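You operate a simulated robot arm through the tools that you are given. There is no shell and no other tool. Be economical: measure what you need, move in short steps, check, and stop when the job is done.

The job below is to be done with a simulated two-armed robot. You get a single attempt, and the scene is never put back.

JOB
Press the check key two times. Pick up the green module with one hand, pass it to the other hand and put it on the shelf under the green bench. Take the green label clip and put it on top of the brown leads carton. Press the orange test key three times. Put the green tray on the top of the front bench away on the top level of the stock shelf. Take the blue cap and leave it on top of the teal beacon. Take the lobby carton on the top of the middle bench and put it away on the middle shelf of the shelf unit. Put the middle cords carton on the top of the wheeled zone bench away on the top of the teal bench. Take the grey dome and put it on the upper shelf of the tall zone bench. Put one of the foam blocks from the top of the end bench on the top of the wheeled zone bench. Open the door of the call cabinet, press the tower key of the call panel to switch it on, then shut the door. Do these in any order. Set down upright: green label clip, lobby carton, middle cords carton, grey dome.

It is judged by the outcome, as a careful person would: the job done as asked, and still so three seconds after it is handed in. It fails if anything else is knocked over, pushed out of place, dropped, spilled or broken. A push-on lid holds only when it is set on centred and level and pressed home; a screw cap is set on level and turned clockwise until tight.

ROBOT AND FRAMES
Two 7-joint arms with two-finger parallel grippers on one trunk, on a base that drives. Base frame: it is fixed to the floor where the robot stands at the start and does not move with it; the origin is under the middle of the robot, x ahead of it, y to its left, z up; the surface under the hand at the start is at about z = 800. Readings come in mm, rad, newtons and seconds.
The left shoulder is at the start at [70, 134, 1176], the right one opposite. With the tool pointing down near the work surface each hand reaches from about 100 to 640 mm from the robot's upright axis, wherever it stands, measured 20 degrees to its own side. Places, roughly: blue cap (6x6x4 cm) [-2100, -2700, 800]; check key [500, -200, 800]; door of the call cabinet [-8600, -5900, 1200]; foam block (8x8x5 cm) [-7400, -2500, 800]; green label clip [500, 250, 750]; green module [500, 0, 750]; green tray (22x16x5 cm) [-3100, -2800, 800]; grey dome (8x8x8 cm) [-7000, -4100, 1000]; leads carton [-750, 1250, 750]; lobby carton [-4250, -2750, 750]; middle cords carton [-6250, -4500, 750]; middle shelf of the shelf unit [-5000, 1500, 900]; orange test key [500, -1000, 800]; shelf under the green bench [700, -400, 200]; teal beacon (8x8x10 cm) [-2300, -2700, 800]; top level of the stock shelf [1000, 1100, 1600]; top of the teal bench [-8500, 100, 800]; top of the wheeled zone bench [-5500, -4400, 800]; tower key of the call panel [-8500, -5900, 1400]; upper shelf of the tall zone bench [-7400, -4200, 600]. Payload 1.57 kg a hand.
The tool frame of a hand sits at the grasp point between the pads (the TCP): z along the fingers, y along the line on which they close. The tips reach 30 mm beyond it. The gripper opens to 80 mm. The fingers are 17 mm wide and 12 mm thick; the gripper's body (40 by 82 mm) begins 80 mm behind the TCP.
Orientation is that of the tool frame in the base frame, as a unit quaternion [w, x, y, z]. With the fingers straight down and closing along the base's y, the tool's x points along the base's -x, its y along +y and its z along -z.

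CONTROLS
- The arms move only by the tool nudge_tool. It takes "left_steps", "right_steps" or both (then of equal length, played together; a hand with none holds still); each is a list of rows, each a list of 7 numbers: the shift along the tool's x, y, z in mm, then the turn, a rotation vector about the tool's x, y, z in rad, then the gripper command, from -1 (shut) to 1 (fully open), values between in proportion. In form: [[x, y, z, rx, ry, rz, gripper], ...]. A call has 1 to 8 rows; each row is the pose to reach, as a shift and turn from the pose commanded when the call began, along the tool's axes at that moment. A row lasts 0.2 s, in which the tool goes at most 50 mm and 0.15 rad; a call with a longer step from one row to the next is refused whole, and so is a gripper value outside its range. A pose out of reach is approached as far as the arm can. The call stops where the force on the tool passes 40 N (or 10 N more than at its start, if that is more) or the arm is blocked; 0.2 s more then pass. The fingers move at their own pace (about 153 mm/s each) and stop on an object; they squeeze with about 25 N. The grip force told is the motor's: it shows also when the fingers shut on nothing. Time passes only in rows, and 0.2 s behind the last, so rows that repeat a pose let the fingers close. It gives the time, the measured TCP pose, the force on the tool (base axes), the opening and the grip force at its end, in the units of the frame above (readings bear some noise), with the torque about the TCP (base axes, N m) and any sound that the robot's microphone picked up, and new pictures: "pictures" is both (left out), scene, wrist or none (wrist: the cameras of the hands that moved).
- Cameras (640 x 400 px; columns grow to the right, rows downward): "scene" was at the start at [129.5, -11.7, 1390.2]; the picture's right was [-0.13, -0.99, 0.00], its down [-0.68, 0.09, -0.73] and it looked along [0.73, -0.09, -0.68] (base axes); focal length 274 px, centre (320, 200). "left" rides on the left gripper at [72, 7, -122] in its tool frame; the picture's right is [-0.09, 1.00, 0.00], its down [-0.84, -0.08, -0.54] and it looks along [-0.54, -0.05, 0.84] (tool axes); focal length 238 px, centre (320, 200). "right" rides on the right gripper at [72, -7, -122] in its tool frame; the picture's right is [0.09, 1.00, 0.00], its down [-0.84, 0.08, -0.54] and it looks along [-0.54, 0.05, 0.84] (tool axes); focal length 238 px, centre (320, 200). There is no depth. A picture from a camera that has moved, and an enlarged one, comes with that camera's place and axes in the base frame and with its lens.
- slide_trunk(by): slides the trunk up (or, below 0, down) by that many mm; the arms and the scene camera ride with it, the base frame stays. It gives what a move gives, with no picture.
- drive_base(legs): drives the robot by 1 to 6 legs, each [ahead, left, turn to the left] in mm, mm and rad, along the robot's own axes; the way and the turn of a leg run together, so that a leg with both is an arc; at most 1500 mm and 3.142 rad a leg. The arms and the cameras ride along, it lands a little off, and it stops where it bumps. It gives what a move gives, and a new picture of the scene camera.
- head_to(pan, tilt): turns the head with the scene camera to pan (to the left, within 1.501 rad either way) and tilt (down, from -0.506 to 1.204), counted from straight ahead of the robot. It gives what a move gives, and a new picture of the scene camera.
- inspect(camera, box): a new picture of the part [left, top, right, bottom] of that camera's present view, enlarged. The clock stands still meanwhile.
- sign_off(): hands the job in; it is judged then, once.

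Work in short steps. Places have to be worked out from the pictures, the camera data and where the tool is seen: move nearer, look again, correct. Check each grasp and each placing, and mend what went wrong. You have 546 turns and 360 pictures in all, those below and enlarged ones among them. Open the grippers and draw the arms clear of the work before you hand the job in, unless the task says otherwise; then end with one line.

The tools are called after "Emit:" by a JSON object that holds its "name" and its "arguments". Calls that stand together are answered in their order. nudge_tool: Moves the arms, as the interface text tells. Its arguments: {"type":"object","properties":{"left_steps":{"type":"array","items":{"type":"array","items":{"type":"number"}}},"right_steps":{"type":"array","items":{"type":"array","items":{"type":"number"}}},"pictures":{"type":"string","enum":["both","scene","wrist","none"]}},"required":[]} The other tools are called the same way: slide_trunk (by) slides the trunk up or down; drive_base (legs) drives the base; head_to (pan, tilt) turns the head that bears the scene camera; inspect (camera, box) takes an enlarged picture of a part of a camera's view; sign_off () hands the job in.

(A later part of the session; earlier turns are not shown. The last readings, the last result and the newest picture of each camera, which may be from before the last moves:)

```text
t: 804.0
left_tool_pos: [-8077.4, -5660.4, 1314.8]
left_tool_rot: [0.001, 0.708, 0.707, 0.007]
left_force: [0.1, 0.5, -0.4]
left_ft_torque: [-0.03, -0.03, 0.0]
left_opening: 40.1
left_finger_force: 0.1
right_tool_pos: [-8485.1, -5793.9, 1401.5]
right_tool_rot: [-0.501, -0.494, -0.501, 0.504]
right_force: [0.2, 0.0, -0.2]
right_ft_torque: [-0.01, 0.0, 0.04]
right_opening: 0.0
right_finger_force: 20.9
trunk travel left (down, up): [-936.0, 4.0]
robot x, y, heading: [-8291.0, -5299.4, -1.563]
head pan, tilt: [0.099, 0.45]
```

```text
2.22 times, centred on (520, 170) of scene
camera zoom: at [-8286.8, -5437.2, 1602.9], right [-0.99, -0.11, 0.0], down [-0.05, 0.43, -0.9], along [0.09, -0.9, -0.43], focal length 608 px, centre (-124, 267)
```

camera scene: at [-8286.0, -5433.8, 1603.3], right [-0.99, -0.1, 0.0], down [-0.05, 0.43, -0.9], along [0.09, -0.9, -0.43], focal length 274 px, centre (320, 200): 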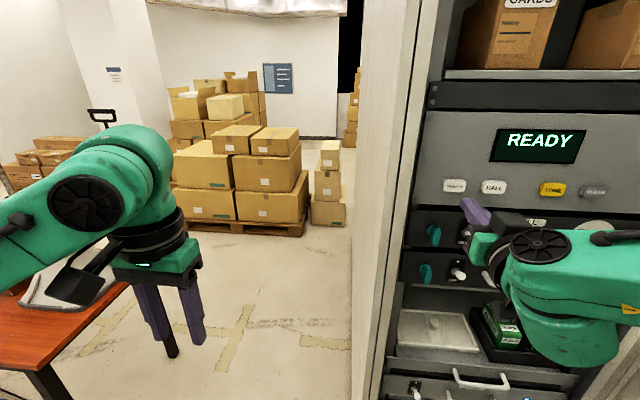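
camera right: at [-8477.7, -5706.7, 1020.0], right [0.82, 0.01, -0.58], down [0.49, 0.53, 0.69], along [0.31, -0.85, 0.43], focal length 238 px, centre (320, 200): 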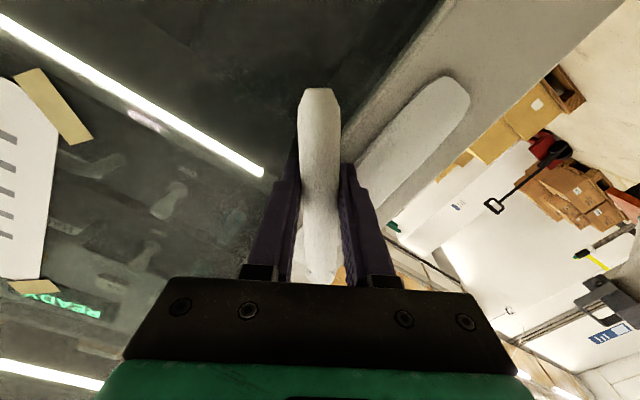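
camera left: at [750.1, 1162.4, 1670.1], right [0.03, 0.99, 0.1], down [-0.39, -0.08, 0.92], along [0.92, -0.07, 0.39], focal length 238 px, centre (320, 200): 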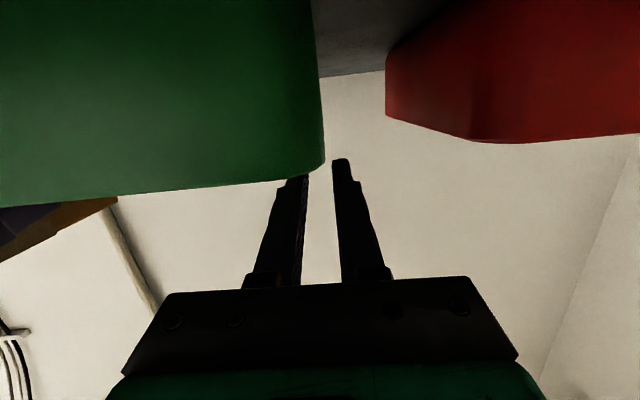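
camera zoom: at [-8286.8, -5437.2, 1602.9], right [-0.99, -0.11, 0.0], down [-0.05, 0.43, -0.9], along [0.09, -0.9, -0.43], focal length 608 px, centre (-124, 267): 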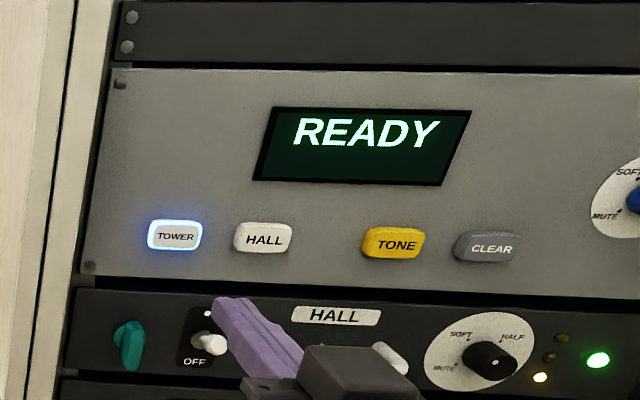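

The TOWER key is lit. Now shut the door: I lower the hand to z 1250, back out, move round to the outer (west) side of the door and push it.

Emit:
{"name": "nudge_tool", "arguments": {"right_steps": [[0, 0, -20, 0, 0, 0, -1], [0, 0, -40, 0, 0, 0, -1]], "pictures": "none"}}

Emit:
{"name": "slide_trunk", "arguments": {"by": -150}}

Emit:
{"name": "drive_base", "arguments": {"legs": [[-530, 0, 0], [0, -415, 0], [190, 0, 0]]}}

```text
t: 804.6
left_tool_pos: [-8077.3, -5662.3, 1313.8]
left_tool_rot: [0.001, 0.708, 0.706, 0.007]
left_force: [0.0, 0.8, 0.3]
left_ft_torque: [-0.03, -0.01, 0.01]
left_opening: 40.0
left_finger_force: 0.0
right_tool_pos: [-8477.5, -5773.1, 1410.1]
right_tool_rot: [-0.499, -0.495, -0.5, 0.506]
right_force: [0.1, 0.0, -0.2]
right_ft_torque: [-0.01, -0.01, -0.02]
right_opening: 0.0
right_finger_force: 21.5
right hand out of reach, approached as far as the arm can: row 2
trunk travel left (down, up): [-936.0, 4.0]
robot x, y, heading: [-8293.8, -5298.3, -1.565]
head pan, tilt: [0.099, 0.45]
```

```text
t: 806.4
left_tool_pos: [-8075.8, -5663.8, 1163.4]
left_tool_rot: [0.0, 0.708, 0.706, 0.008]
left_force: [0.3, 0.0, -0.3]
left_ft_torque: [-0.01, -0.01, -0.04]
left_opening: 40.3
left_finger_force: 0.1
right_tool_pos: [-8475.8, -5774.9, 1258.6]
right_tool_rot: [-0.499, -0.495, -0.5, 0.505]
right_force: [0.0, -0.5, 1.1]
right_ft_torque: [0.01, 0.0, -0.01]
right_opening: 0.0
right_finger_force: 21.6
trunk travel left (down, up): [-786.0, 154.0]
robot x, y, heading: [-8295.1, -5299.0, -1.558]
head pan, tilt: [0.099, 0.45]
```

```text
t: 812.7
left_tool_pos: [-8481.9, -5334.9, 1164.8]
left_tool_rot: [0.0, 0.706, 0.709, 0.006]
left_force: [0.4, 0.4, 0.4]
left_ft_torque: [-0.03, 0.02, 0.0]
left_opening: 39.9
left_finger_force: 0.1
right_tool_pos: [-8880.6, -5447.3, 1260.3]
right_tool_rot: [-0.502, -0.492, -0.502, 0.504]
right_force: [-0.2, 0.3, 0.6]
right_ft_torque: [0.01, 0.02, -0.02]
right_opening: 0.1
right_finger_force: 21.2
trunk travel left (down, up): [-786.0, 154.0]
robot x, y, heading: [-8697.7, -4974.7, -1.559]
head pan, tilt: [0.099, 0.45]
camera scene: at [-8692.2, -5112.0, 1452.9], right [-0.99, -0.11, 0.0], down [-0.05, 0.43, -0.9], along [0.1, -0.9, -0.43], focal length 274 px, centre (320, 200)
```

scene: 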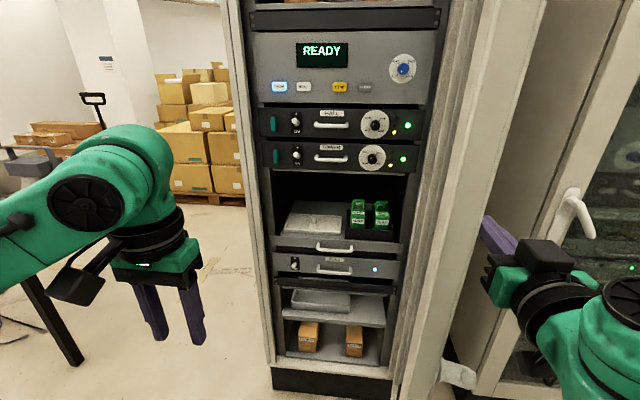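

The hand is on the door's outer side. I push it east by strafing left.

Emit:
{"name": "drive_base", "arguments": {"legs": [[0, 150, 0], [0, 130, 0]]}}

```text
t: 814.9
left_tool_pos: [-8201.9, -5332.4, 1163.4]
left_tool_rot: [0.0, 0.704, 0.71, 0.008]
left_force: [-0.5, 0.1, -0.9]
left_ft_torque: [0.02, 0.0, 0.0]
left_opening: 39.8
left_finger_force: 0.0
right_tool_pos: [-8601.8, -5447.0, 1260.4]
right_tool_rot: [0.502, 0.493, 0.503, -0.502]
right_force: [-0.2, 0.0, 0.2]
right_ft_torque: [0.02, 0.0, 0.0]
right_opening: 0.1
right_finger_force: 21.3
trunk travel left (down, up): [-786.0, 154.0]
robot x, y, heading: [-8421.2, -4968.6, -1.56]
head pan, tilt: [0.099, 0.45]
camera scene: at [-8413.5, -5111.3, 1452.6], right [-0.99, -0.11, 0.0], down [-0.05, 0.43, -0.9], along [0.1, -0.89, -0.44], focal length 274 px, centre (320, 200)
```

scene: 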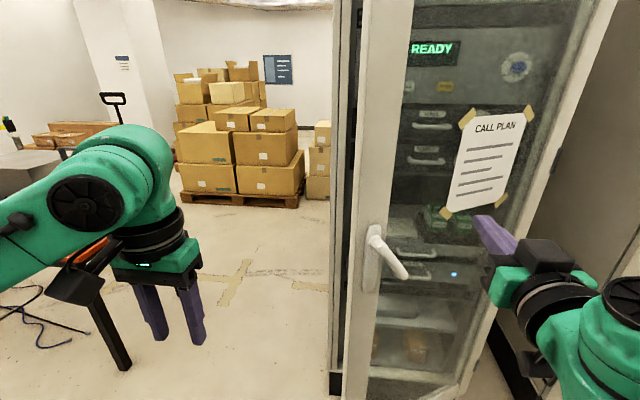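

The door is nearly shut now. I shift nearer the handle side and push forward until it closes.

Emit:
{"name": "drive_base", "arguments": {"legs": [[0, 110, 0], [330, 0, 0]]}}

```text
t: 817.9
left_tool_pos: [-8088.5, -5666.7, 1164.0]
left_tool_rot: [0.001, 0.706, 0.709, 0.007]
left_force: [0.3, 0.5, 0.2]
left_ft_torque: [0.0, 0.04, -0.01]
left_opening: 40.3
left_finger_force: 0.1
right_tool_pos: [-8488.6, -5779.9, 1258.8]
right_tool_rot: [-0.502, -0.493, -0.502, 0.503]
right_force: [1.2, -0.3, 0.0]
right_ft_torque: [0.01, -0.03, 0.01]
right_opening: 0.0
right_finger_force: 21.6
trunk travel left (down, up): [-786.0, 154.0]
robot x, y, heading: [-8311.9, -5302.8, -1.561]
head pan, tilt: [0.099, 0.45]
camera scene: at [-8300.0, -5443.7, 1452.8], right [-0.99, -0.11, 0.0], down [-0.05, 0.43, -0.9], along [0.1, -0.9, -0.43], focal length 274 px, centre (320, 200)
```

scene: 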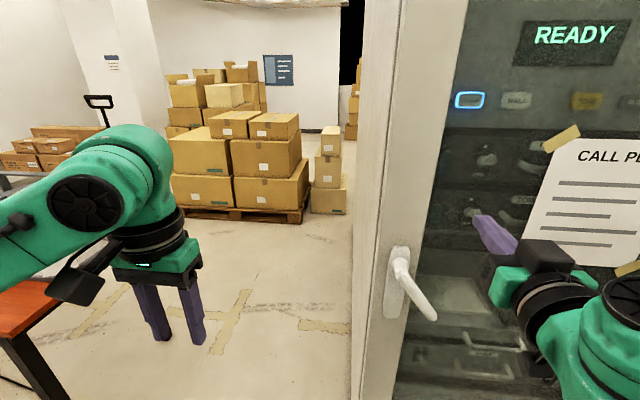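

Almost shut. I press with the arm until firm contact.

Emit:
{"name": "nudge_tool", "arguments": {"right_steps": [[0, 5, 20, 0, 0, 0, -1], [0, 10, 40, 0, 0, 0, -1], [0, 15, 60, 0, 0, 0, -1], [0, 15, 75, 0, 0, 0, -1], [0, 15, 85, 0, 0, 0, -1], [0, 15, 95, 0, 0, 0, -1]], "pictures": "none"}}

```text
t: 819.1
left_tool_pos: [-8091.2, -5653.9, 1167.0]
left_tool_rot: [0.005, 0.706, 0.708, 0.003]
left_force: [-0.5, 0.6, 0.5]
left_ft_torque: [-0.01, -0.04, 0.0]
left_opening: 40.1
left_finger_force: 0.0
right_tool_pos: [-8471.7, -5844.4, 1260.7]
right_tool_rot: [0.501, 0.494, 0.504, -0.5]
right_force: [-1.3, 30.3, 5.3]
right_ft_torque: [-0.01, 0.09, -0.2]
right_opening: 0.0
right_finger_force: 21.1
trunk travel left (down, up): [-786.0, 154.0]
robot x, y, heading: [-8313.5, -5305.1, -1.561]
head pan, tilt: [0.099, 0.45]
stopped in row 5 (right hand): the force on the tool passed its limit at 46 N (the readings are from after the stop); the commanded pose is now the measured one
```

Firm contact at 46 N: shut. I draw back and look.

Emit:
{"name": "nudge_tool", "arguments": {"right_steps": [[0, 0, -20, 0, 0, 0, -1], [0, 0, -50, 0, 0, 0, -1], [0, 0, -70, 0, 0, 0, -1]], "pictures": "none"}}

Emit:
{"name": "drive_base", "arguments": {"legs": [[-250, 0, 0]]}}

Emit:
{"name": "inspect", "arguments": {"camera": "scene", "box": [300, 0, 640, 300]}}

```text
t: 819.9
left_tool_pos: [-8089.5, -5666.0, 1163.8]
left_tool_rot: [0.001, 0.706, 0.708, 0.007]
left_force: [1.4, 0.0, -0.1]
left_ft_torque: [0.04, -0.04, -0.03]
left_opening: 39.9
left_finger_force: 0.0
right_tool_pos: [-8472.9, -5786.7, 1255.1]
right_tool_rot: [0.499, 0.496, 0.507, -0.498]
right_force: [0.5, -0.8, -0.3]
right_ft_torque: [0.0, 0.02, -0.01]
right_opening: 0.0
right_finger_force: 20.8
trunk travel left (down, up): [-786.0, 154.0]
robot x, y, heading: [-8307.9, -5304.4, -1.561]
head pan, tilt: [0.099, 0.45]
```

```text
t: 821.7
left_tool_pos: [-8094.3, -5415.9, 1162.8]
left_tool_rot: [0.001, 0.708, 0.706, 0.007]
left_force: [-0.1, -0.1, 0.1]
left_ft_torque: [0.04, 0.0, 0.0]
left_opening: 40.0
left_finger_force: 0.0
right_tool_pos: [-8477.8, -5533.1, 1253.5]
right_tool_rot: [0.496, 0.499, 0.506, -0.499]
right_force: [0.4, 0.4, 0.4]
right_ft_torque: [0.0, -0.01, 0.0]
right_opening: 0.0
right_finger_force: 21.2
trunk travel left (down, up): [-786.0, 154.0]
robot x, y, heading: [-8309.8, -5046.8, -1.567]
head pan, tilt: [0.099, 0.45]
camera scene: at [-8302.8, -5193.2, 1452.3], right [-0.99, -0.1, 0.0], down [-0.04, 0.43, -0.9], along [0.09, -0.89, -0.44], focal length 274 px, centre (320, 200)
```

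scene: 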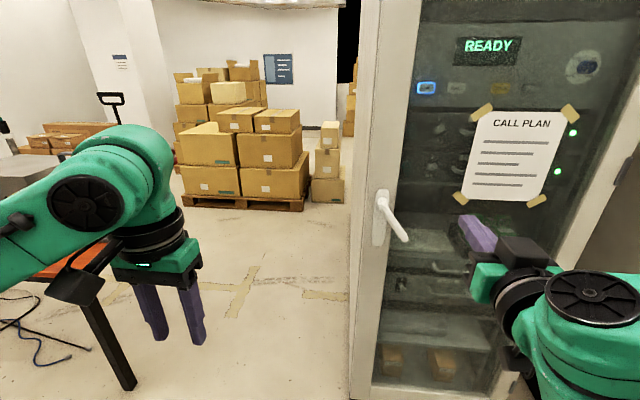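

```text
1.33 times, centred on (470, 150) of scene
camera zoom: at [-8302.8, -5193.2, 1452.3], right [-0.99, -0.1, 0.0], down [-0.04, 0.43, -0.9], along [0.09, -0.89, -0.44], focal length 365 px, centre (120, 267)
```

zoom: 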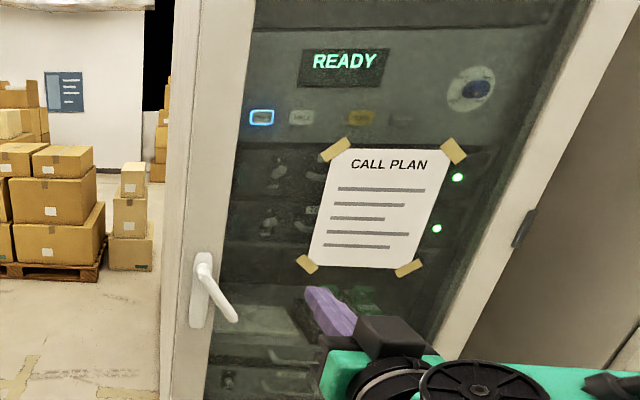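

The door is shut and the TOWER key glows. Next the cords carton: I restore the right hand to fingers-down, turn north and strafe east along the aisle to x about -6330.

Emit:
{"name": "nudge_tool", "arguments": {"right_steps": [[0, 0, 0, 0, 0.145, 0, 0], [0, 0, 0, 0, 0.29, 0, 0], [0, 0, 0, 0, 0.435, 0, 0], [0, 0, 0, 0, 0.58, 0, 0], [0, 0, 0, 0, 0.725, 0, 0], [0, 0, 0, 0, 0.87, 0, 0], [0, 0, 0, 0, 1.015, 0, 0], [0, 0, 0, 0, 1.16, 0, 0]], "pictures": "none"}}

Emit:
{"name": "nudge_tool", "arguments": {"right_steps": [[0, 0, 0, 0, 0.145, 0, 0], [0, 0, 0, 0, 0.29, 0, 0], [0, 0, 0, 0, 0.41, 0, 0], [0, 0, 0, 0, 0.41, 0, 0]], "pictures": "none"}}

```text
t: 823.5
left_tool_pos: [-8094.0, -5415.1, 1162.6]
left_tool_rot: [0.0, 0.708, 0.706, 0.008]
left_force: [0.3, -0.2, 0.6]
left_ft_torque: [0.01, -0.04, 0.04]
left_opening: 40.1
left_finger_force: 0.0
right_tool_pos: [-8477.0, -5534.7, 1253.6]
right_tool_rot: [0.138, 0.691, 0.695, -0.144]
right_force: [0.4, -0.4, -0.8]
right_ft_torque: [-0.01, -0.04, -0.03]
right_opening: 40.0
right_finger_force: 0.1
trunk travel left (down, up): [-786.0, 154.0]
robot x, y, heading: [-8314.1, -5050.2, -1.565]
head pan, tilt: [0.099, 0.45]
```

```text
t: 824.5
left_tool_pos: [-8093.8, -5414.0, 1164.0]
left_tool_rot: [0.001, 0.709, 0.705, 0.007]
left_force: [-0.2, 0.2, 0.2]
left_ft_torque: [-0.04, -0.02, -0.01]
left_opening: 39.9
left_finger_force: 0.0
right_tool_pos: [-8485.1, -5521.9, 1251.1]
right_tool_rot: [-0.006, 0.706, 0.708, -0.001]
right_force: [-0.4, 0.6, 0.3]
right_ft_torque: [0.0, -0.02, 0.0]
right_opening: 40.2
right_finger_force: 0.0
right hand out of reach, approached as far as the arm can: row 3, 4
trunk travel left (down, up): [-786.0, 154.0]
robot x, y, heading: [-8310.9, -5045.4, -1.569]
head pan, tilt: [0.099, 0.45]
```

Emit:
{"name": "nudge_tool", "arguments": {"right_steps": [[35, 0, 15, 0, 0, 0, 0], [70, 0, 30, 0, 0, 0, 0], [100, 0, 45, 0, 0, 0, 0], [110, 0, 60, 0, 0, 0, 0]], "pictures": "none"}}

Emit:
{"name": "drive_base", "arguments": {"legs": [[100, 0, 0], [0, 0, 3.14], [0, -1490, 0], [0, -490, 0]]}}

Emit:
{"name": "head_to", "arguments": {"pan": -0.25, "tilt": 0.6}}

```text
t: 825.5
left_tool_pos: [-8094.8, -5413.6, 1163.1]
left_tool_rot: [0.0, 0.709, 0.705, 0.007]
left_force: [0.2, 0.6, -0.2]
left_ft_torque: [0.03, -0.02, 0.0]
left_opening: 40.2
left_finger_force: 0.0
right_tool_pos: [-8485.4, -5413.4, 1189.7]
right_tool_rot: [-0.005, 0.706, 0.708, 0.0]
right_force: [-0.5, 0.1, -0.5]
right_ft_torque: [-0.01, 0.0, 0.01]
right_opening: 40.0
right_finger_force: 0.0
trunk travel left (down, up): [-786.0, 154.0]
robot x, y, heading: [-8308.6, -5046.8, -1.564]
head pan, tilt: [0.099, 0.45]
```

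```text
t: 843.2
left_tool_pos: [-6533.4, -4924.4, 1163.9]
left_tool_rot: [-0.007, -0.675, 0.738, -0.001]
left_force: [0.6, 0.2, 0.6]
left_ft_torque: [0.01, 0.02, -0.01]
left_opening: 39.9
left_finger_force: 0.1
right_tool_pos: [-6145.3, -4958.2, 1190.6]
right_tool_rot: [0.001, -0.678, 0.735, -0.007]
right_force: [-0.9, 0.5, 0.1]
right_ft_torque: [-0.03, -0.02, -0.03]
right_opening: 40.0
right_finger_force: 0.0
trunk travel left (down, up): [-786.0, 154.0]
robot x, y, heading: [-6348.7, -5305.9, 1.49]
head pan, tilt: [0.099, 0.45]
camera scene: at [-6350.6, -5167.4, 1452.5], right [1.0, 0.02, 0.0], down [0.01, -0.44, -0.9], along [-0.02, 0.9, -0.44], focal length 274 px, centre (320, 200)
```

scene: 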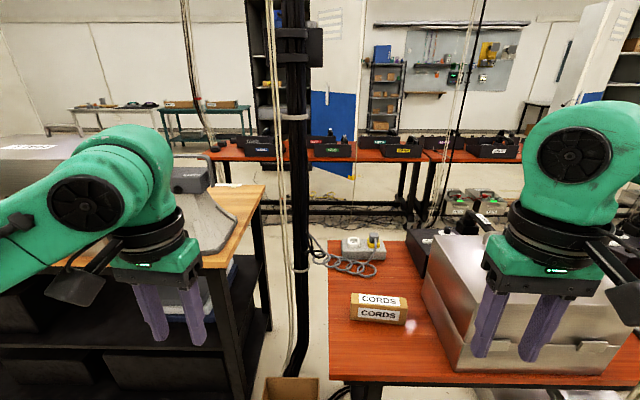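

```text
t: 844.1
left_tool_pos: [-6530.6, -4926.9, 1163.6]
left_tool_rot: [-0.008, -0.675, 0.738, 0.0]
left_force: [-0.4, -0.4, 0.3]
left_ft_torque: [0.03, -0.01, -0.01]
left_opening: 39.9
left_finger_force: 0.0
right_tool_pos: [-6143.0, -4958.5, 1190.2]
right_tool_rot: [0.001, -0.678, 0.735, -0.006]
right_force: [0.0, -0.2, -0.5]
right_ft_torque: [-0.02, 0.02, 0.0]
right_opening: 39.9
right_finger_force: 0.0
trunk travel left (down, up): [-786.0, 154.0]
robot x, y, heading: [-6347.4, -5306.4, 1.497]
head pan, tilt: [-0.25, 0.6]
camera scene: at [-6318.3, -5175.9, 1439.0], right [0.95, -0.32, 0.0], down [-0.18, -0.53, -0.83], along [0.27, 0.78, -0.56], focal length 274 px, centre (320, 200)
```

scene: 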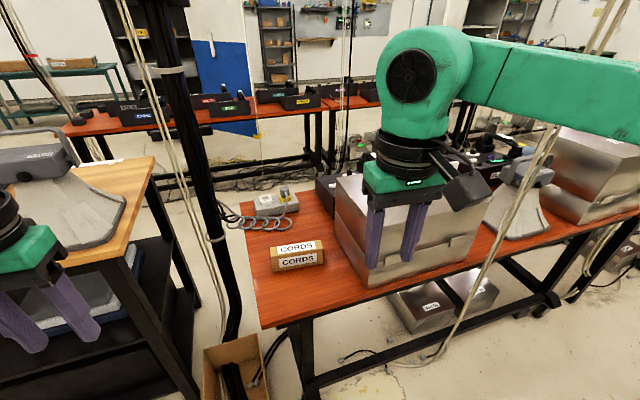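

Cords carton at about (-6186, -4552), yaw about -0.1. I straighten, come nearer, turn the right hand across its depth and pull the left hand in.

Emit:
{"name": "nudge_tool", "arguments": {"right_steps": [[0, 0, 0, 0, 0, 0.145, 1], [0, 0, 0, 0, 0, 0.29, 1], [0, 0, 0, 0, 0, 0.435, 1], [0, 0, 0, 0, 0, 0.58, 1], [0, 0, 0, 0, 0, 0.725, 1], [0, 0, 0, 0, 0, 0.87, 1], [0, 0, 0, 0, 0, 1.015, 1], [0, 0, 0, 0, 0, 1.16, 1]], "left_steps": [[15, -8, 0, 0, 0, 0, 0], [30, -16, 0, 0, 0, 0, 0], [45, -24, 0, 0, 0, 0, 0], [60, -30, 0, 0, 0, 0, 0], [60, -30, 0, 0, 0, 0, 0], [60, -30, 0, 0, 0, 0, 0], [60, -30, 0, 0, 0, 0, 0], [60, -30, 0, 0, 0, 0, 0]], "pictures": "none"}}

Emit:
{"name": "nudge_tool", "arguments": {"right_steps": [[0, 0, 0, 0, 0, 0.145, 1], [0, 0, 0, 0, 0, 0.29, 1], [0, 0, 0, 0, 0, 0.435, 1], [0, 0, 0, 0, 0, 0.505, 1]], "pictures": "none"}}

Emit:
{"name": "drive_base", "arguments": {"legs": [[0, 0, 0.075], [240, 0, 0]]}}

```text
t: 845.9
left_tool_pos: [-6507.7, -4986.2, 1164.1]
left_tool_rot: [-0.007, -0.675, 0.738, 0.0]
left_force: [0.4, 0.0, -0.3]
left_ft_torque: [-0.03, 0.02, -0.02]
left_opening: 39.9
left_finger_force: 0.2
right_tool_pos: [-6143.5, -4960.5, 1188.4]
right_tool_rot: [0.004, -0.162, 0.987, -0.005]
right_force: [0.4, 0.5, -0.6]
right_ft_torque: [0.02, -0.01, -0.01]
right_opening: 80.0
right_finger_force: 0.1
trunk travel left (down, up): [-786.0, 154.0]
robot x, y, heading: [-6351.5, -5308.1, 1.491]
head pan, tilt: [-0.25, 0.6]
```

```text
t: 846.9
left_tool_pos: [-6507.9, -4986.0, 1164.5]
left_tool_rot: [-0.006, -0.675, 0.737, 0.001]
left_force: [0.7, -0.6, -0.1]
left_ft_torque: [0.02, 0.02, 0.02]
left_opening: 39.7
left_finger_force: 0.1
right_tool_pos: [-6143.7, -4957.9, 1189.4]
right_tool_rot: [0.005, 0.089, 0.996, -0.004]
right_force: [0.9, -1.3, -0.2]
right_ft_torque: [0.01, 0.01, 0.02]
right_opening: 79.9
right_finger_force: 0.1
trunk travel left (down, up): [-786.0, 154.0]
robot x, y, heading: [-6348.8, -5307.7, 1.485]
head pan, tilt: [-0.25, 0.6]
```

```text
t: 849.1
left_tool_pos: [-6526.5, -4760.8, 1164.8]
left_tool_rot: [-0.006, -0.7, 0.714, 0.001]
left_force: [0.1, 0.7, 0.2]
left_ft_torque: [0.02, 0.01, -0.01]
left_opening: 39.8
left_finger_force: 0.1
right_tool_pos: [-6166.2, -4708.3, 1189.9]
right_tool_rot: [0.005, 0.053, 0.999, -0.003]
right_force: [0.6, -0.1, 0.0]
right_ft_torque: [0.02, 0.01, -0.02]
right_opening: 79.9
right_finger_force: 0.0
trunk travel left (down, up): [-786.0, 154.0]
robot x, y, heading: [-6345.7, -5073.0, 1.56]
head pan, tilt: [-0.25, 0.6]
camera scene: at [-6325.8, -4936.6, 1439.3], right [0.97, -0.26, 0.0], down [-0.15, -0.54, -0.83], along [0.21, 0.8, -0.56], focal length 274 px, centre (320, 200)
```

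scene: 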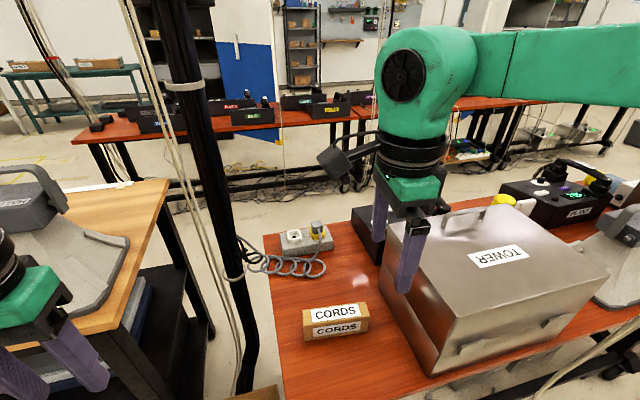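

I raise the left hand, lower the trunk, move 30 mm nearer and bring the right hand over the carton.

Emit:
{"name": "nudge_tool", "arguments": {"left_steps": [[0, 0, -40, 0, 0, 0, 0], [0, 0, -80, 0, 0, 0, 0], [0, 0, -120, 0, 0, 0, 0], [0, 0, -150, 0, 0, 0, 0]], "pictures": "none"}}

Emit:
{"name": "slide_trunk", "arguments": {"by": -200}}

Emit:
{"name": "nudge_tool", "arguments": {"right_steps": [[6, 20, 20, 0, 0, 0, 1], [12, 40, 40, 0, 0, 0, 1], [18, 60, 60, 0, 0, 0, 1], [24, 80, 80, 0, 0, 0, 1], [30, 95, 100, 0, 0, 0, 1], [36, 95, 115, 0, 0, 0, 1]], "pictures": "none"}}

Emit:
{"name": "drive_base", "arguments": {"legs": [[27, 0, 0]]}}

Emit:
{"name": "inspect", "arguments": {"camera": "right", "box": [160, 40, 480, 260]}}

```text
t: 850.1
left_tool_pos: [-6525.2, -4757.2, 1315.0]
left_tool_rot: [-0.007, -0.7, 0.715, 0.001]
left_force: [0.4, 0.6, 0.2]
left_ft_torque: [-0.01, -0.02, 0.02]
left_opening: 40.1
left_finger_force: 0.1
right_tool_pos: [-6165.4, -4706.6, 1189.9]
right_tool_rot: [0.005, 0.053, 0.999, -0.003]
right_force: [0.8, -0.1, 0.2]
right_ft_torque: [0.06, -0.01, -0.01]
right_opening: 79.8
right_finger_force: 0.2
trunk travel left (down, up): [-786.0, 154.0]
robot x, y, heading: [-6345.7, -5064.8, 1.561]
head pan, tilt: [-0.25, 0.6]
```

```text
t: 852.3
left_tool_pos: [-6526.6, -4757.0, 1114.8]
left_tool_rot: [-0.007, -0.7, 0.714, 0.0]
left_force: [0.6, 0.1, 0.1]
left_ft_torque: [0.0, 0.02, 0.0]
left_opening: 39.7
left_finger_force: 0.0
right_tool_pos: [-6165.1, -4705.0, 990.0]
right_tool_rot: [0.005, 0.054, 0.999, -0.003]
right_force: [0.5, 0.1, 0.3]
right_ft_torque: [-0.03, 0.0, 0.0]
right_opening: 80.0
right_finger_force: 0.0
trunk travel left (down, up): [-586.0, 354.0]
robot x, y, heading: [-6345.8, -5065.1, 1.556]
head pan, tilt: [-0.25, 0.6]
```

```text
t: 853.7
left_tool_pos: [-6527.1, -4758.1, 1114.6]
left_tool_rot: [-0.007, -0.7, 0.714, 0.0]
left_force: [0.2, -0.6, -0.2]
left_ft_torque: [0.01, -0.03, -0.01]
left_opening: 40.0
left_finger_force: 0.0
right_tool_pos: [-6191.6, -4607.3, 873.3]
right_tool_rot: [0.005, 0.053, 0.999, -0.003]
right_force: [0.7, -0.5, -0.4]
right_ft_torque: [-0.01, 0.04, 0.01]
right_opening: 80.1
right_finger_force: 0.0
trunk travel left (down, up): [-586.0, 354.0]
robot x, y, heading: [-6345.2, -5073.0, 1.554]
head pan, tilt: [-0.25, 0.6]
```

```text
t: 854.5
left_tool_pos: [-6525.9, -4733.2, 1115.4]
left_tool_rot: [-0.006, -0.7, 0.714, 0.002]
left_force: [0.4, -1.4, 0.0]
left_ft_torque: [0.02, -0.03, 0.02]
left_opening: 40.0
left_finger_force: 0.0
right_tool_pos: [-6192.0, -4583.9, 875.5]
right_tool_rot: [0.005, 0.053, 0.999, -0.001]
right_force: [-0.4, -0.2, 0.8]
right_ft_torque: [0.03, -0.03, 0.02]
right_opening: 80.3
right_finger_force: 0.0
trunk travel left (down, up): [-586.0, 354.0]
robot x, y, heading: [-6348.8, -5045.6, 1.557]
head pan, tilt: [-0.25, 0.6]
camera scene: at [-6325.4, -4910.7, 1239.4], right [0.97, -0.26, 0.0], down [-0.15, -0.54, -0.83], along [0.21, 0.8, -0.56], focal length 274 px, centre (320, 200)
```

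scene: 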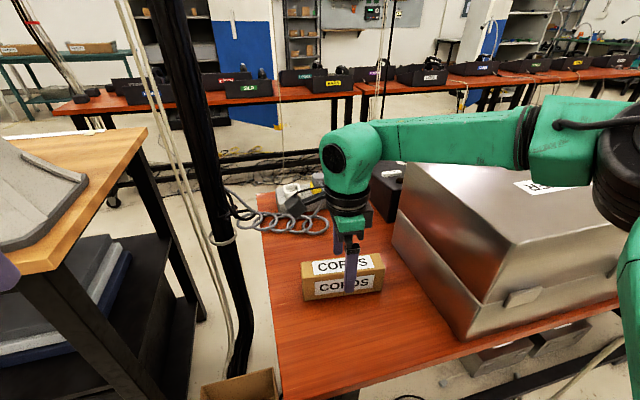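

```text
1.82 times, centred on (320, 150) of right
camera zoom: at [-6265.4, -4582.0, 995.2], right [0.01, 1.0, 0.0], down [0.83, -0.01, 0.55], along [0.55, -0.01, -0.83], focal length 433 px, centre (320, 291)
```

zoom: 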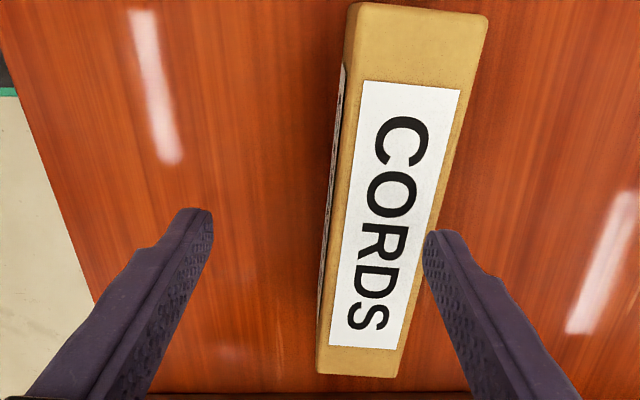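

Aligned apart from 29 mm forward. I shift, descend and grip.

Emit:
{"name": "nudge_tool", "arguments": {"right_steps": [[-5, 15, 0, 0, 0, 0, 1], [-9, 30, 10, 0, 0, 0, 1], [-9, 30, 40, 0, 0, 0, 1], [-9, 30, 65, 0, 0, 0, 1], [-9, 30, 76, 0, 0, 0, 1], [-9, 30, 76, 0, 0, 0, -1], [-9, 30, 76, 0, 0, 0, -1], [-9, 30, 76, 0, 0, 0, -1]], "pictures": "none"}}

```text
t: 856.3
left_tool_pos: [-6526.5, -4731.1, 1114.7]
left_tool_rot: [-0.007, -0.7, 0.714, 0.0]
left_force: [0.4, -0.4, 0.3]
left_ft_torque: [0.01, 0.01, -0.01]
left_opening: 40.2
left_finger_force: 0.2
right_tool_pos: [-6178.7, -4554.4, 798.1]
right_tool_rot: [0.006, 0.053, 0.999, -0.003]
right_force: [-0.3, 0.9, 1.3]
right_ft_torque: [0.13, 0.08, -0.04]
right_opening: 43.6
right_finger_force: 25.0
trunk travel left (down, up): [-586.0, 354.0]
robot x, y, heading: [-6346.2, -5039.2, 1.559]
head pan, tilt: [-0.25, 0.6]
```

Cords carton gripped. I lift it, draw the arm in, raise the trunk, and leave the aisle eastward facing forward.

Emit:
{"name": "nudge_tool", "arguments": {"right_steps": [[0, 0, -40, 0, 0, 0, -1], [0, 0, -80, 0, 0, 0, -1], [0, -30, -115, 0, 0, 0, -1], [0, -65, -135, 0, 0, 0, -1], [0, -105, -150, 0, 0, 0, -1], [0, -130, -160, 0, 0, 0, -1]], "pictures": "none"}}

Emit:
{"name": "slide_trunk", "arguments": {"by": 340}}

Emit:
{"name": "drive_base", "arguments": {"legs": [[-200, 0, 0], [0, 0, -1.56], [1500, 0, 0], [1000, 0, 0]]}}

```text
t: 857.7
left_tool_pos: [-6525.8, -4731.7, 1115.9]
left_tool_rot: [-0.006, -0.7, 0.714, 0.0]
left_force: [-0.2, -0.1, -0.4]
left_ft_torque: [0.01, -0.01, -0.04]
left_opening: 39.8
left_finger_force: 0.0
right_tool_pos: [-6194.3, -4685.4, 960.0]
right_tool_rot: [0.005, 0.053, 0.999, -0.002]
right_force: [-0.3, 0.4, -3.2]
right_ft_torque: [0.01, 0.0, -0.03]
right_opening: 43.7
right_finger_force: 25.1
trunk travel left (down, up): [-586.0, 354.0]
robot x, y, heading: [-6347.2, -5042.6, 1.557]
head pan, tilt: [-0.25, 0.6]
```

```text
t: 861.0
left_tool_pos: [-6525.8, -4730.7, 1454.8]
left_tool_rot: [-0.007, -0.7, 0.714, 0.001]
left_force: [0.1, -0.7, -0.9]
left_ft_torque: [0.0, 0.0, -0.01]
left_opening: 40.0
left_finger_force: 0.0
right_tool_pos: [-6194.2, -4684.1, 1298.0]
right_tool_rot: [0.005, 0.053, 0.999, -0.003]
right_force: [-0.6, 0.4, -2.8]
right_ft_torque: [-0.03, 0.0, -0.02]
right_opening: 43.8
right_finger_force: 24.9
trunk travel left (down, up): [-926.0, 14.0]
robot x, y, heading: [-6346.4, -5040.5, 1.561]
head pan, tilt: [-0.25, 0.6]
```

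```text
t: 878.0
left_tool_pos: [-3576.8, -4874.8, 1456.1]
left_tool_rot: [-0.004, -0.029, 1.0, 0.005]
left_force: [0.4, -0.3, -0.1]
left_ft_torque: [-0.02, -0.01, -0.03]
left_opening: 39.9
left_finger_force: 0.0
right_tool_pos: [-3504.8, -5202.2, 1298.4]
right_tool_rot: [0.002, 0.717, 0.697, -0.005]
right_force: [-0.3, 0.1, -3.1]
right_ft_torque: [0.02, -0.02, 0.0]
right_opening: 43.6
right_finger_force: 24.9
trunk travel left (down, up): [-926.0, 14.0]
robot x, y, heading: [-3872.1, -5078.9, 0.063]
head pan, tilt: [-0.25, 0.6]
camera scene: at [-3740.1, -5092.5, 1579.1], right [-0.18, -0.98, 0.0], down [-0.55, 0.1, -0.83], along [0.81, -0.15, -0.56], focal length 274 px, centre (320, 200)
```

scene: 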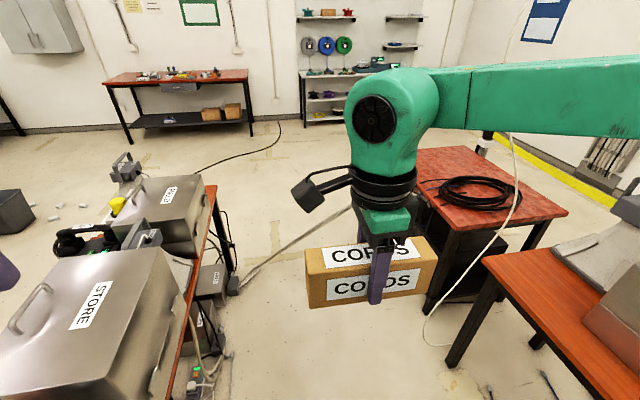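

Emit:
{"name": "drive_base", "arguments": {"legs": [[0, -110, -0.07], [1500, 0, 0], [1100, 0, 0], [0, 1490, 0]]}}

```text
t: 898.1
left_tool_pos: [-946.4, -3641.6, 1454.5]
left_tool_rot: [-0.003, 0.021, 1.0, 0.005]
left_force: [0.3, -0.4, -0.3]
left_ft_torque: [-0.01, 0.0, 0.03]
left_opening: 40.0
left_finger_force: 0.0
right_tool_pos: [-907.1, -3974.6, 1298.8]
right_tool_rot: [0.001, 0.751, 0.66, -0.006]
right_force: [0.3, 0.2, -2.7]
right_ft_torque: [0.0, -0.02, -0.01]
right_opening: 43.7
right_finger_force: 25.2
trunk travel left (down, up): [-926.0, 14.0]
robot x, y, heading: [-1261.3, -3814.2, -0.035]
head pan, tilt: [-0.25, 0.6]
camera scene: at [-1130.0, -3843.0, 1578.9], right [-0.28, -0.96, 0.0], down [-0.54, 0.16, -0.82], along [0.79, -0.23, -0.57], focal length 274 px, centre (320, 200)
```

scene: 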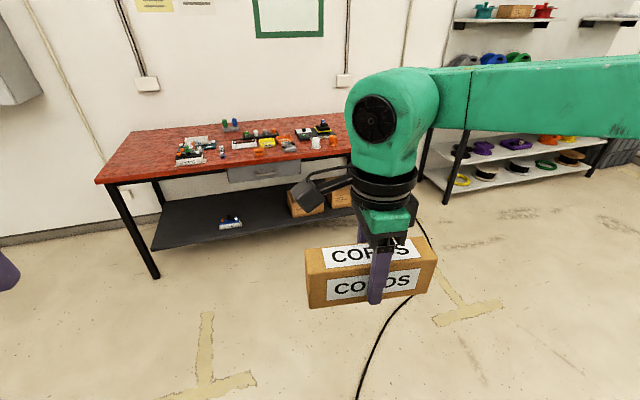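

Now into the northern aisle, facing west.

Emit:
{"name": "drive_base", "arguments": {"legs": [[0, 0, 3.14], [0, 0, 0.04], [0, -240, 0], [1500, 0, 0], [1500, 0, 0]]}}

```text
t: 921.5
left_tool_pos: [-4549.3, -3630.5, 1453.9]
left_tool_rot: [0.005, 0.999, -0.04, 0.004]
left_force: [0.6, -0.6, -0.2]
left_ft_torque: [0.02, 0.0, -0.03]
left_opening: 40.0
left_finger_force: 0.0
right_tool_pos: [-4577.3, -3297.2, 1299.3]
right_tool_rot: [0.005, -0.646, 0.763, 0.001]
right_force: [0.3, 0.1, -1.3]
right_ft_torque: [0.02, 0.02, -0.01]
right_opening: 43.5
right_finger_force: 24.7
trunk travel left (down, up): [-926.0, 14.0]
robot x, y, heading: [-4229.9, -3468.1, 3.067]
head pan, tilt: [-0.25, 0.6]
camera scene: at [-4364.7, -3438.2, 1579.1], right [0.32, 0.95, 0.0], down [0.54, -0.18, -0.83], along [-0.78, 0.26, -0.56], focal length 274 px, centre (320, 200)
```

scene: 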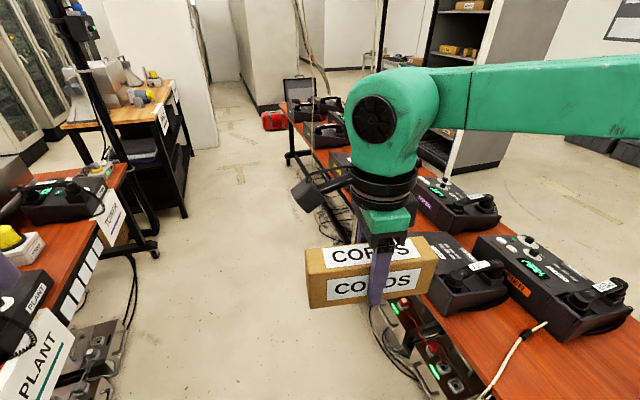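

Emit:
{"name": "drive_base", "arguments": {"legs": [[0, 0, 0.078], [1500, 0, 0], [1500, 0, 0], [530, 0, 0], [0, 0, -1.57], [250, 0, 0]]}}

```text
t: 944.2
left_tool_pos: [-7915.3, -3000.0, 1456.1]
left_tool_rot: [-0.006, -0.707, 0.708, 0.002]
left_force: [-0.3, -1.5, 0.7]
left_ft_torque: [0.01, -0.01, -0.05]
left_opening: 40.2
left_finger_force: 0.1
right_tool_pos: [-7585.1, -2943.9, 1299.2]
right_tool_rot: [0.006, 0.044, 0.999, -0.001]
right_force: [0.2, -1.2, -1.9]
right_ft_torque: [0.05, -0.01, 0.03]
right_opening: 43.9
right_finger_force: 24.6
trunk travel left (down, up): [-926.0, 14.0]
robot x, y, heading: [-7729.2, -3303.7, 1.582]
head pan, tilt: [-0.25, 0.6]
camera scene: at [-7711.5, -3173.5, 1579.5], right [0.97, -0.24, 0.0], down [-0.14, -0.55, -0.83], along [0.2, 0.8, -0.56], focal length 274 px, centre (320, 200)
```

scene: 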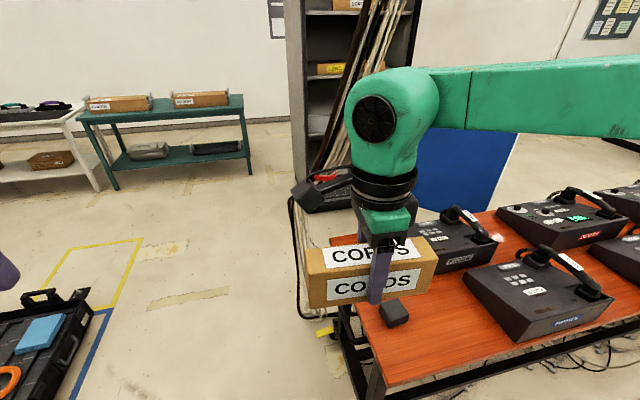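

Emit:
{"name": "drive_base", "arguments": {"legs": [[0, 480, -0.01], [1500, 0, 0], [1030, 0, 0]]}}

Emit:
{"name": "head_to", "arguments": {"pan": 0.1, "tilt": 0.6}}

```text
t: 959.1
left_tool_pos: [-8403.2, -440.3, 1455.5]
left_tool_rot: [-0.006, -0.706, 0.708, 0.0]
left_force: [0.3, -0.8, -0.4]
left_ft_torque: [0.02, -0.01, -0.04]
left_opening: 39.9
left_finger_force: 0.0
right_tool_pos: [-8072.3, -389.3, 1298.3]
right_tool_rot: [0.005, 0.044, 0.999, -0.003]
right_force: [0.0, 0.3, -3.5]
right_ft_torque: [-0.01, 0.02, 0.01]
right_opening: 43.7
right_finger_force: 24.6
trunk travel left (down, up): [-926.0, 14.0]
robot x, y, heading: [-8217.0, -746.6, 1.577]
head pan, tilt: [-0.25, 0.6]
camera scene: at [-8199.9, -614.4, 1579.1], right [0.97, -0.24, 0.0], down [-0.14, -0.55, -0.83], along [0.2, 0.8, -0.56], focal length 274 px, centre (320, 200)
```

scene: 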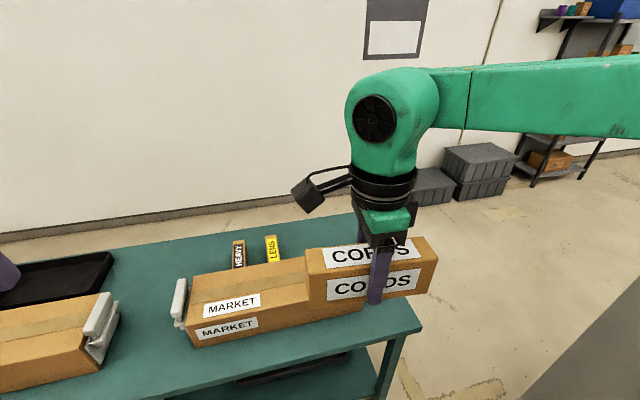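

```text
t: 960.0
left_tool_pos: [-8404.1, -438.9, 1456.4]
left_tool_rot: [-0.007, -0.706, 0.708, 0.0]
left_force: [0.3, 0.3, 0.1]
left_ft_torque: [0.04, -0.04, 0.0]
left_opening: 39.9
left_finger_force: 0.0
right_tool_pos: [-8072.1, -386.3, 1298.2]
right_tool_rot: [0.005, 0.044, 0.999, -0.004]
right_force: [-0.3, -0.1, -2.5]
right_ft_torque: [0.0, -0.01, 0.0]
right_opening: 43.8
right_finger_force: 24.7
trunk travel left (down, up): [-926.0, 14.0]
robot x, y, heading: [-8218.0, -749.1, 1.577]
head pan, tilt: [0.099, 0.6]
camera scene: at [-8230.5, -610.6, 1579.0], right [0.99, 0.1, 0.0], down [0.06, -0.56, -0.82], along [-0.09, 0.82, -0.57], focal length 274 px, centre (320, 200)
```

scene: 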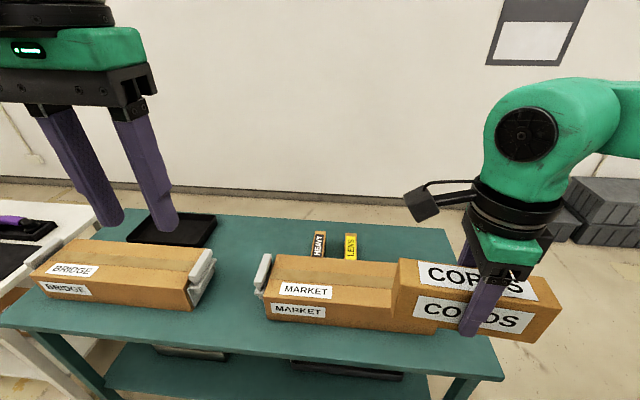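

Between BRIDGE and MARKET there is a ~185 mm gap; I'll set the cords carton there with its long side front-to-back. I turn the hand back 95° and move across.

Emit:
{"name": "nudge_tool", "arguments": {"right_steps": [[0, 0, 0, 0, 0, -0.14, -1], [0, 0, 0, 0, 0, -0.28, -1], [0, 0, 0, 0, 0, -0.42, -1], [0, 0, 0, 0, 0, -0.56, -1], [0, 0, 0, 0, 0, -0.7, -1], [0, 0, 0, 0, 0, -0.84, -1], [0, 0, 0, 0, 0, -0.98, -1], [0, 0, 0, 0, 0, -1.12, -1]], "pictures": "none"}}

Emit:
{"name": "nudge_tool", "arguments": {"right_steps": [[-15, 0, 0, 0, 0, -0.14, -1], [-30, 0, 0, 0, 0, -0.28, -1], [-45, 0, 0, 0, 0, -0.42, -1], [-60, 0, 0, 0, 0, -0.53, -1]], "pictures": "none"}}

Emit:
{"name": "drive_base", "arguments": {"legs": [[0, 495, 0], [140, 0, 0]]}}

```text
t: 961.8
left_tool_pos: [-8402.8, -438.9, 1456.1]
left_tool_rot: [-0.007, -0.705, 0.709, 0.0]
left_force: [0.4, 0.2, -1.3]
left_ft_torque: [0.01, 0.01, 0.01]
left_opening: 39.9
left_finger_force: 0.1
right_tool_pos: [-8071.9, -387.1, 1298.9]
right_tool_rot: [0.004, -0.494, 0.869, -0.005]
right_force: [-0.1, 0.9, -2.3]
right_ft_torque: [0.01, 0.03, -0.04]
right_opening: 43.9
right_finger_force: 24.8
trunk travel left (down, up): [-926.0, 14.0]
robot x, y, heading: [-8220.8, -748.8, 1.576]
head pan, tilt: [0.099, 0.6]
```

```text
t: 962.8
left_tool_pos: [-8403.3, -438.0, 1453.7]
left_tool_rot: [-0.007, -0.706, 0.709, 0.001]
left_force: [-0.6, -0.2, -0.6]
left_ft_torque: [0.01, 0.01, 0.03]
left_opening: 40.0
left_finger_force: 0.0
right_tool_pos: [-8040.0, -336.0, 1298.0]
right_tool_rot: [0.0, -0.704, 0.71, -0.007]
right_force: [-0.3, -0.1, -3.1]
right_ft_torque: [0.01, 0.02, 0.01]
right_opening: 43.9
right_finger_force: 24.4
trunk travel left (down, up): [-926.0, 14.0]
robot x, y, heading: [-8220.4, -750.6, 1.576]
head pan, tilt: [0.099, 0.6]
```

```text
t: 966.7
left_tool_pos: [-8908.9, -306.3, 1455.3]
left_tool_rot: [-0.005, -0.704, 0.71, 0.002]
left_force: [-0.1, -0.7, 0.5]
left_ft_torque: [0.03, 0.0, 0.02]
left_opening: 40.1
left_finger_force: 0.1
right_tool_pos: [-8545.9, -205.0, 1300.9]
right_tool_rot: [0.002, -0.701, 0.713, -0.005]
right_force: [-0.3, -0.5, -2.4]
right_ft_torque: [0.0, 0.0, -0.01]
right_opening: 43.9
right_finger_force: 25.2
trunk travel left (down, up): [-926.0, 14.0]
robot x, y, heading: [-8725.7, -614.1, 1.571]
head pan, tilt: [0.099, 0.6]
camera scene: at [-8737.3, -480.2, 1579.5], right [1.0, 0.1, 0.0], down [0.06, -0.56, -0.83], along [-0.08, 0.82, -0.56], focal length 274 px, centre (320, 200)
```

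scene: 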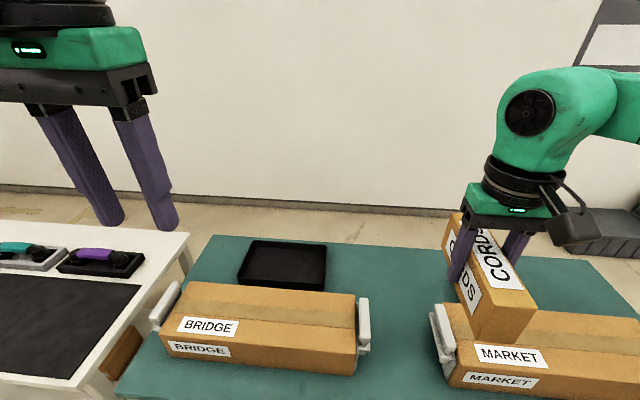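

Gap centre about x -8535. I lower the trunk, move in, and then view from the wrist.

Emit:
{"name": "slide_trunk", "arguments": {"by": -320}}

Emit:
{"name": "drive_base", "arguments": {"legs": [[145, -10, 0]]}}

Emit:
{"name": "nudge_tool", "arguments": {"right_steps": [[-20, 0, 20, 0, 0, 0, -1], [-40, 0, 50, 0, 0, 0, -1], [-58, 0, 80, 0, 0, 0, -1], [-58, 0, 110, 0, 0, 0, -1]], "pictures": "scene"}}

```text
t: 969.9
left_tool_pos: [-8907.7, -302.6, 1136.3]
left_tool_rot: [-0.007, -0.704, 0.711, 0.0]
left_force: [0.3, -0.3, 0.0]
left_ft_torque: [-0.01, 0.0, -0.02]
left_opening: 39.9
left_finger_force: 0.1
right_tool_pos: [-8545.6, -202.3, 978.5]
right_tool_rot: [0.001, -0.702, 0.713, -0.006]
right_force: [0.6, 0.6, -2.7]
right_ft_torque: [0.06, -0.01, 0.01]
right_opening: 43.8
right_finger_force: 25.2
trunk travel left (down, up): [-606.0, 334.0]
robot x, y, heading: [-8724.7, -612.8, 1.573]
head pan, tilt: [0.099, 0.6]
```

```text
t: 971.2
left_tool_pos: [-8898.4, -157.3, 1135.4]
left_tool_rot: [-0.006, -0.705, 0.709, 0.002]
left_force: [-1.0, 0.4, 1.0]
left_ft_torque: [-0.01, -0.01, 0.02]
left_opening: 40.0
left_finger_force: 0.0
right_tool_pos: [-8536.6, -55.3, 980.0]
right_tool_rot: [0.001, -0.703, 0.712, -0.005]
right_force: [0.9, -0.8, -1.8]
right_ft_torque: [0.01, -0.03, 0.01]
right_opening: 43.7
right_finger_force: 24.7
trunk travel left (down, up): [-606.0, 334.0]
robot x, y, heading: [-8717.5, -462.5, 1.574]
head pan, tilt: [0.099, 0.6]
camera scene: at [-8727.2, -329.6, 1259.1], right [0.99, 0.1, 0.0], down [0.06, -0.56, -0.83], along [-0.08, 0.82, -0.56], focal length 274 px, centre (320, 200)
```

scene: 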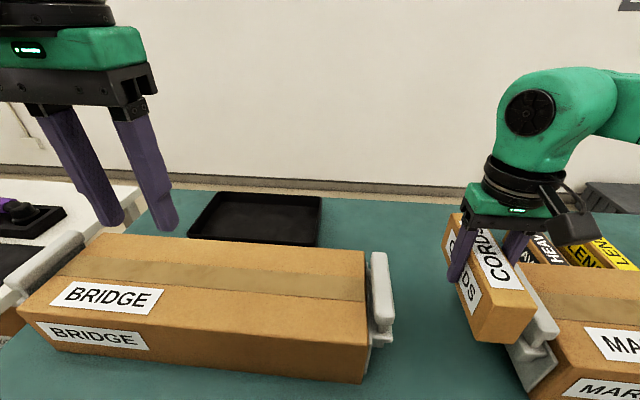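

```text
t: 972.2
left_tool_pos: [-8899.6, -157.3, 1135.2]
left_tool_rot: [-0.007, -0.705, 0.709, 0.0]
left_force: [-1.1, -0.1, 0.0]
left_ft_torque: [0.04, 0.01, -0.04]
left_opening: 39.7
left_finger_force: 0.0
right_tool_pos: [-8534.6, 1.1, 866.6]
right_tool_rot: [0.001, -0.702, 0.713, -0.006]
right_force: [0.6, -0.1, -2.9]
right_ft_torque: [0.03, -0.04, -0.03]
right_opening: 43.6
right_finger_force: 24.6
trunk travel left (down, up): [-606.0, 334.0]
robot x, y, heading: [-8717.3, -466.5, 1.572]
head pan, tilt: [0.099, 0.6]
camera scene: at [-8726.7, -328.4, 1259.0], right [0.99, 0.1, 0.0], down [0.06, -0.56, -0.82], along [-0.08, 0.82, -0.57], focal length 274 px, centre (320, 200)
```

scene: 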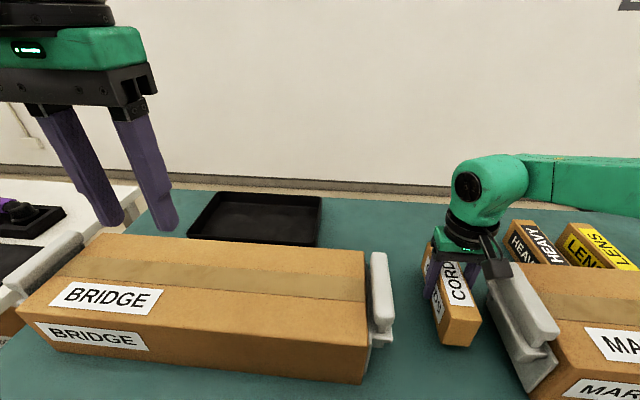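

The carton is over the gap with clearance both sides. I lower until contact.

Emit:
{"name": "nudge_tool", "arguments": {"right_steps": [[0, 0, 30, 0, 0, 0, -1], [0, 0, 52, 0, 0, 0, -1], [0, 0, 62, 0, 0, 0, -1], [0, 0, 67, 0, 0, 0, -1], [0, 0, 71, 0, 0, 0, -1], [0, 0, 75, 0, 0, 0, -1]], "pictures": "none"}}

```text
t: 972.8
left_tool_pos: [-8900.2, -158.6, 1135.8]
left_tool_rot: [-0.006, -0.704, 0.71, 0.001]
left_force: [-0.5, 0.0, -0.5]
left_ft_torque: [-0.04, 0.01, -0.03]
left_opening: 39.9
left_finger_force: 0.1
right_tool_pos: [-8537.9, 5.8, 833.1]
right_tool_rot: [0.004, -0.701, 0.713, 0.003]
right_force: [0.9, -6.3, 17.9]
right_ft_torque: [-0.07, 0.45, 0.16]
right_opening: 43.8
right_finger_force: 25.0
trunk travel left (down, up): [-606.0, 334.0]
robot x, y, heading: [-8715.0, -465.4, 1.571]
head pan, tilt: [0.099, 0.6]
stopped in row 2 (right hand): the force on the tool passed its limit at 66 N (the readings are from after the stop); the commanded pose is now the measured one
```

Emit:
{"name": "inspect", "arguments": {"camera": "scene", "box": [340, 200, 580, 400]}}

```text
2.00 times, centred on (460, 300) of scene
camera zoom: at [-8727.4, -331.1, 1259.5], right [0.99, 0.1, 0.0], down [0.06, -0.56, -0.83], along [-0.08, 0.82, -0.56], focal length 547 px, centre (40, 0)
```

zoom: 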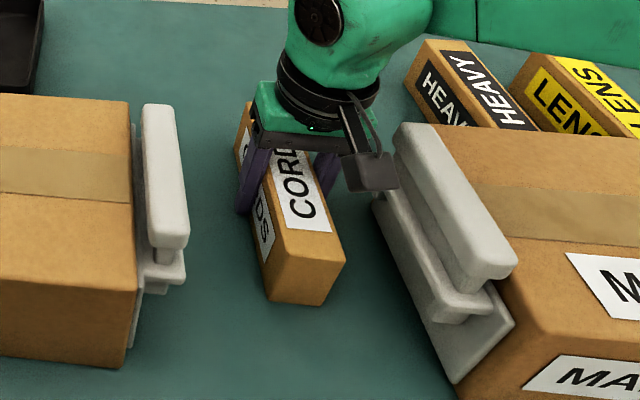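

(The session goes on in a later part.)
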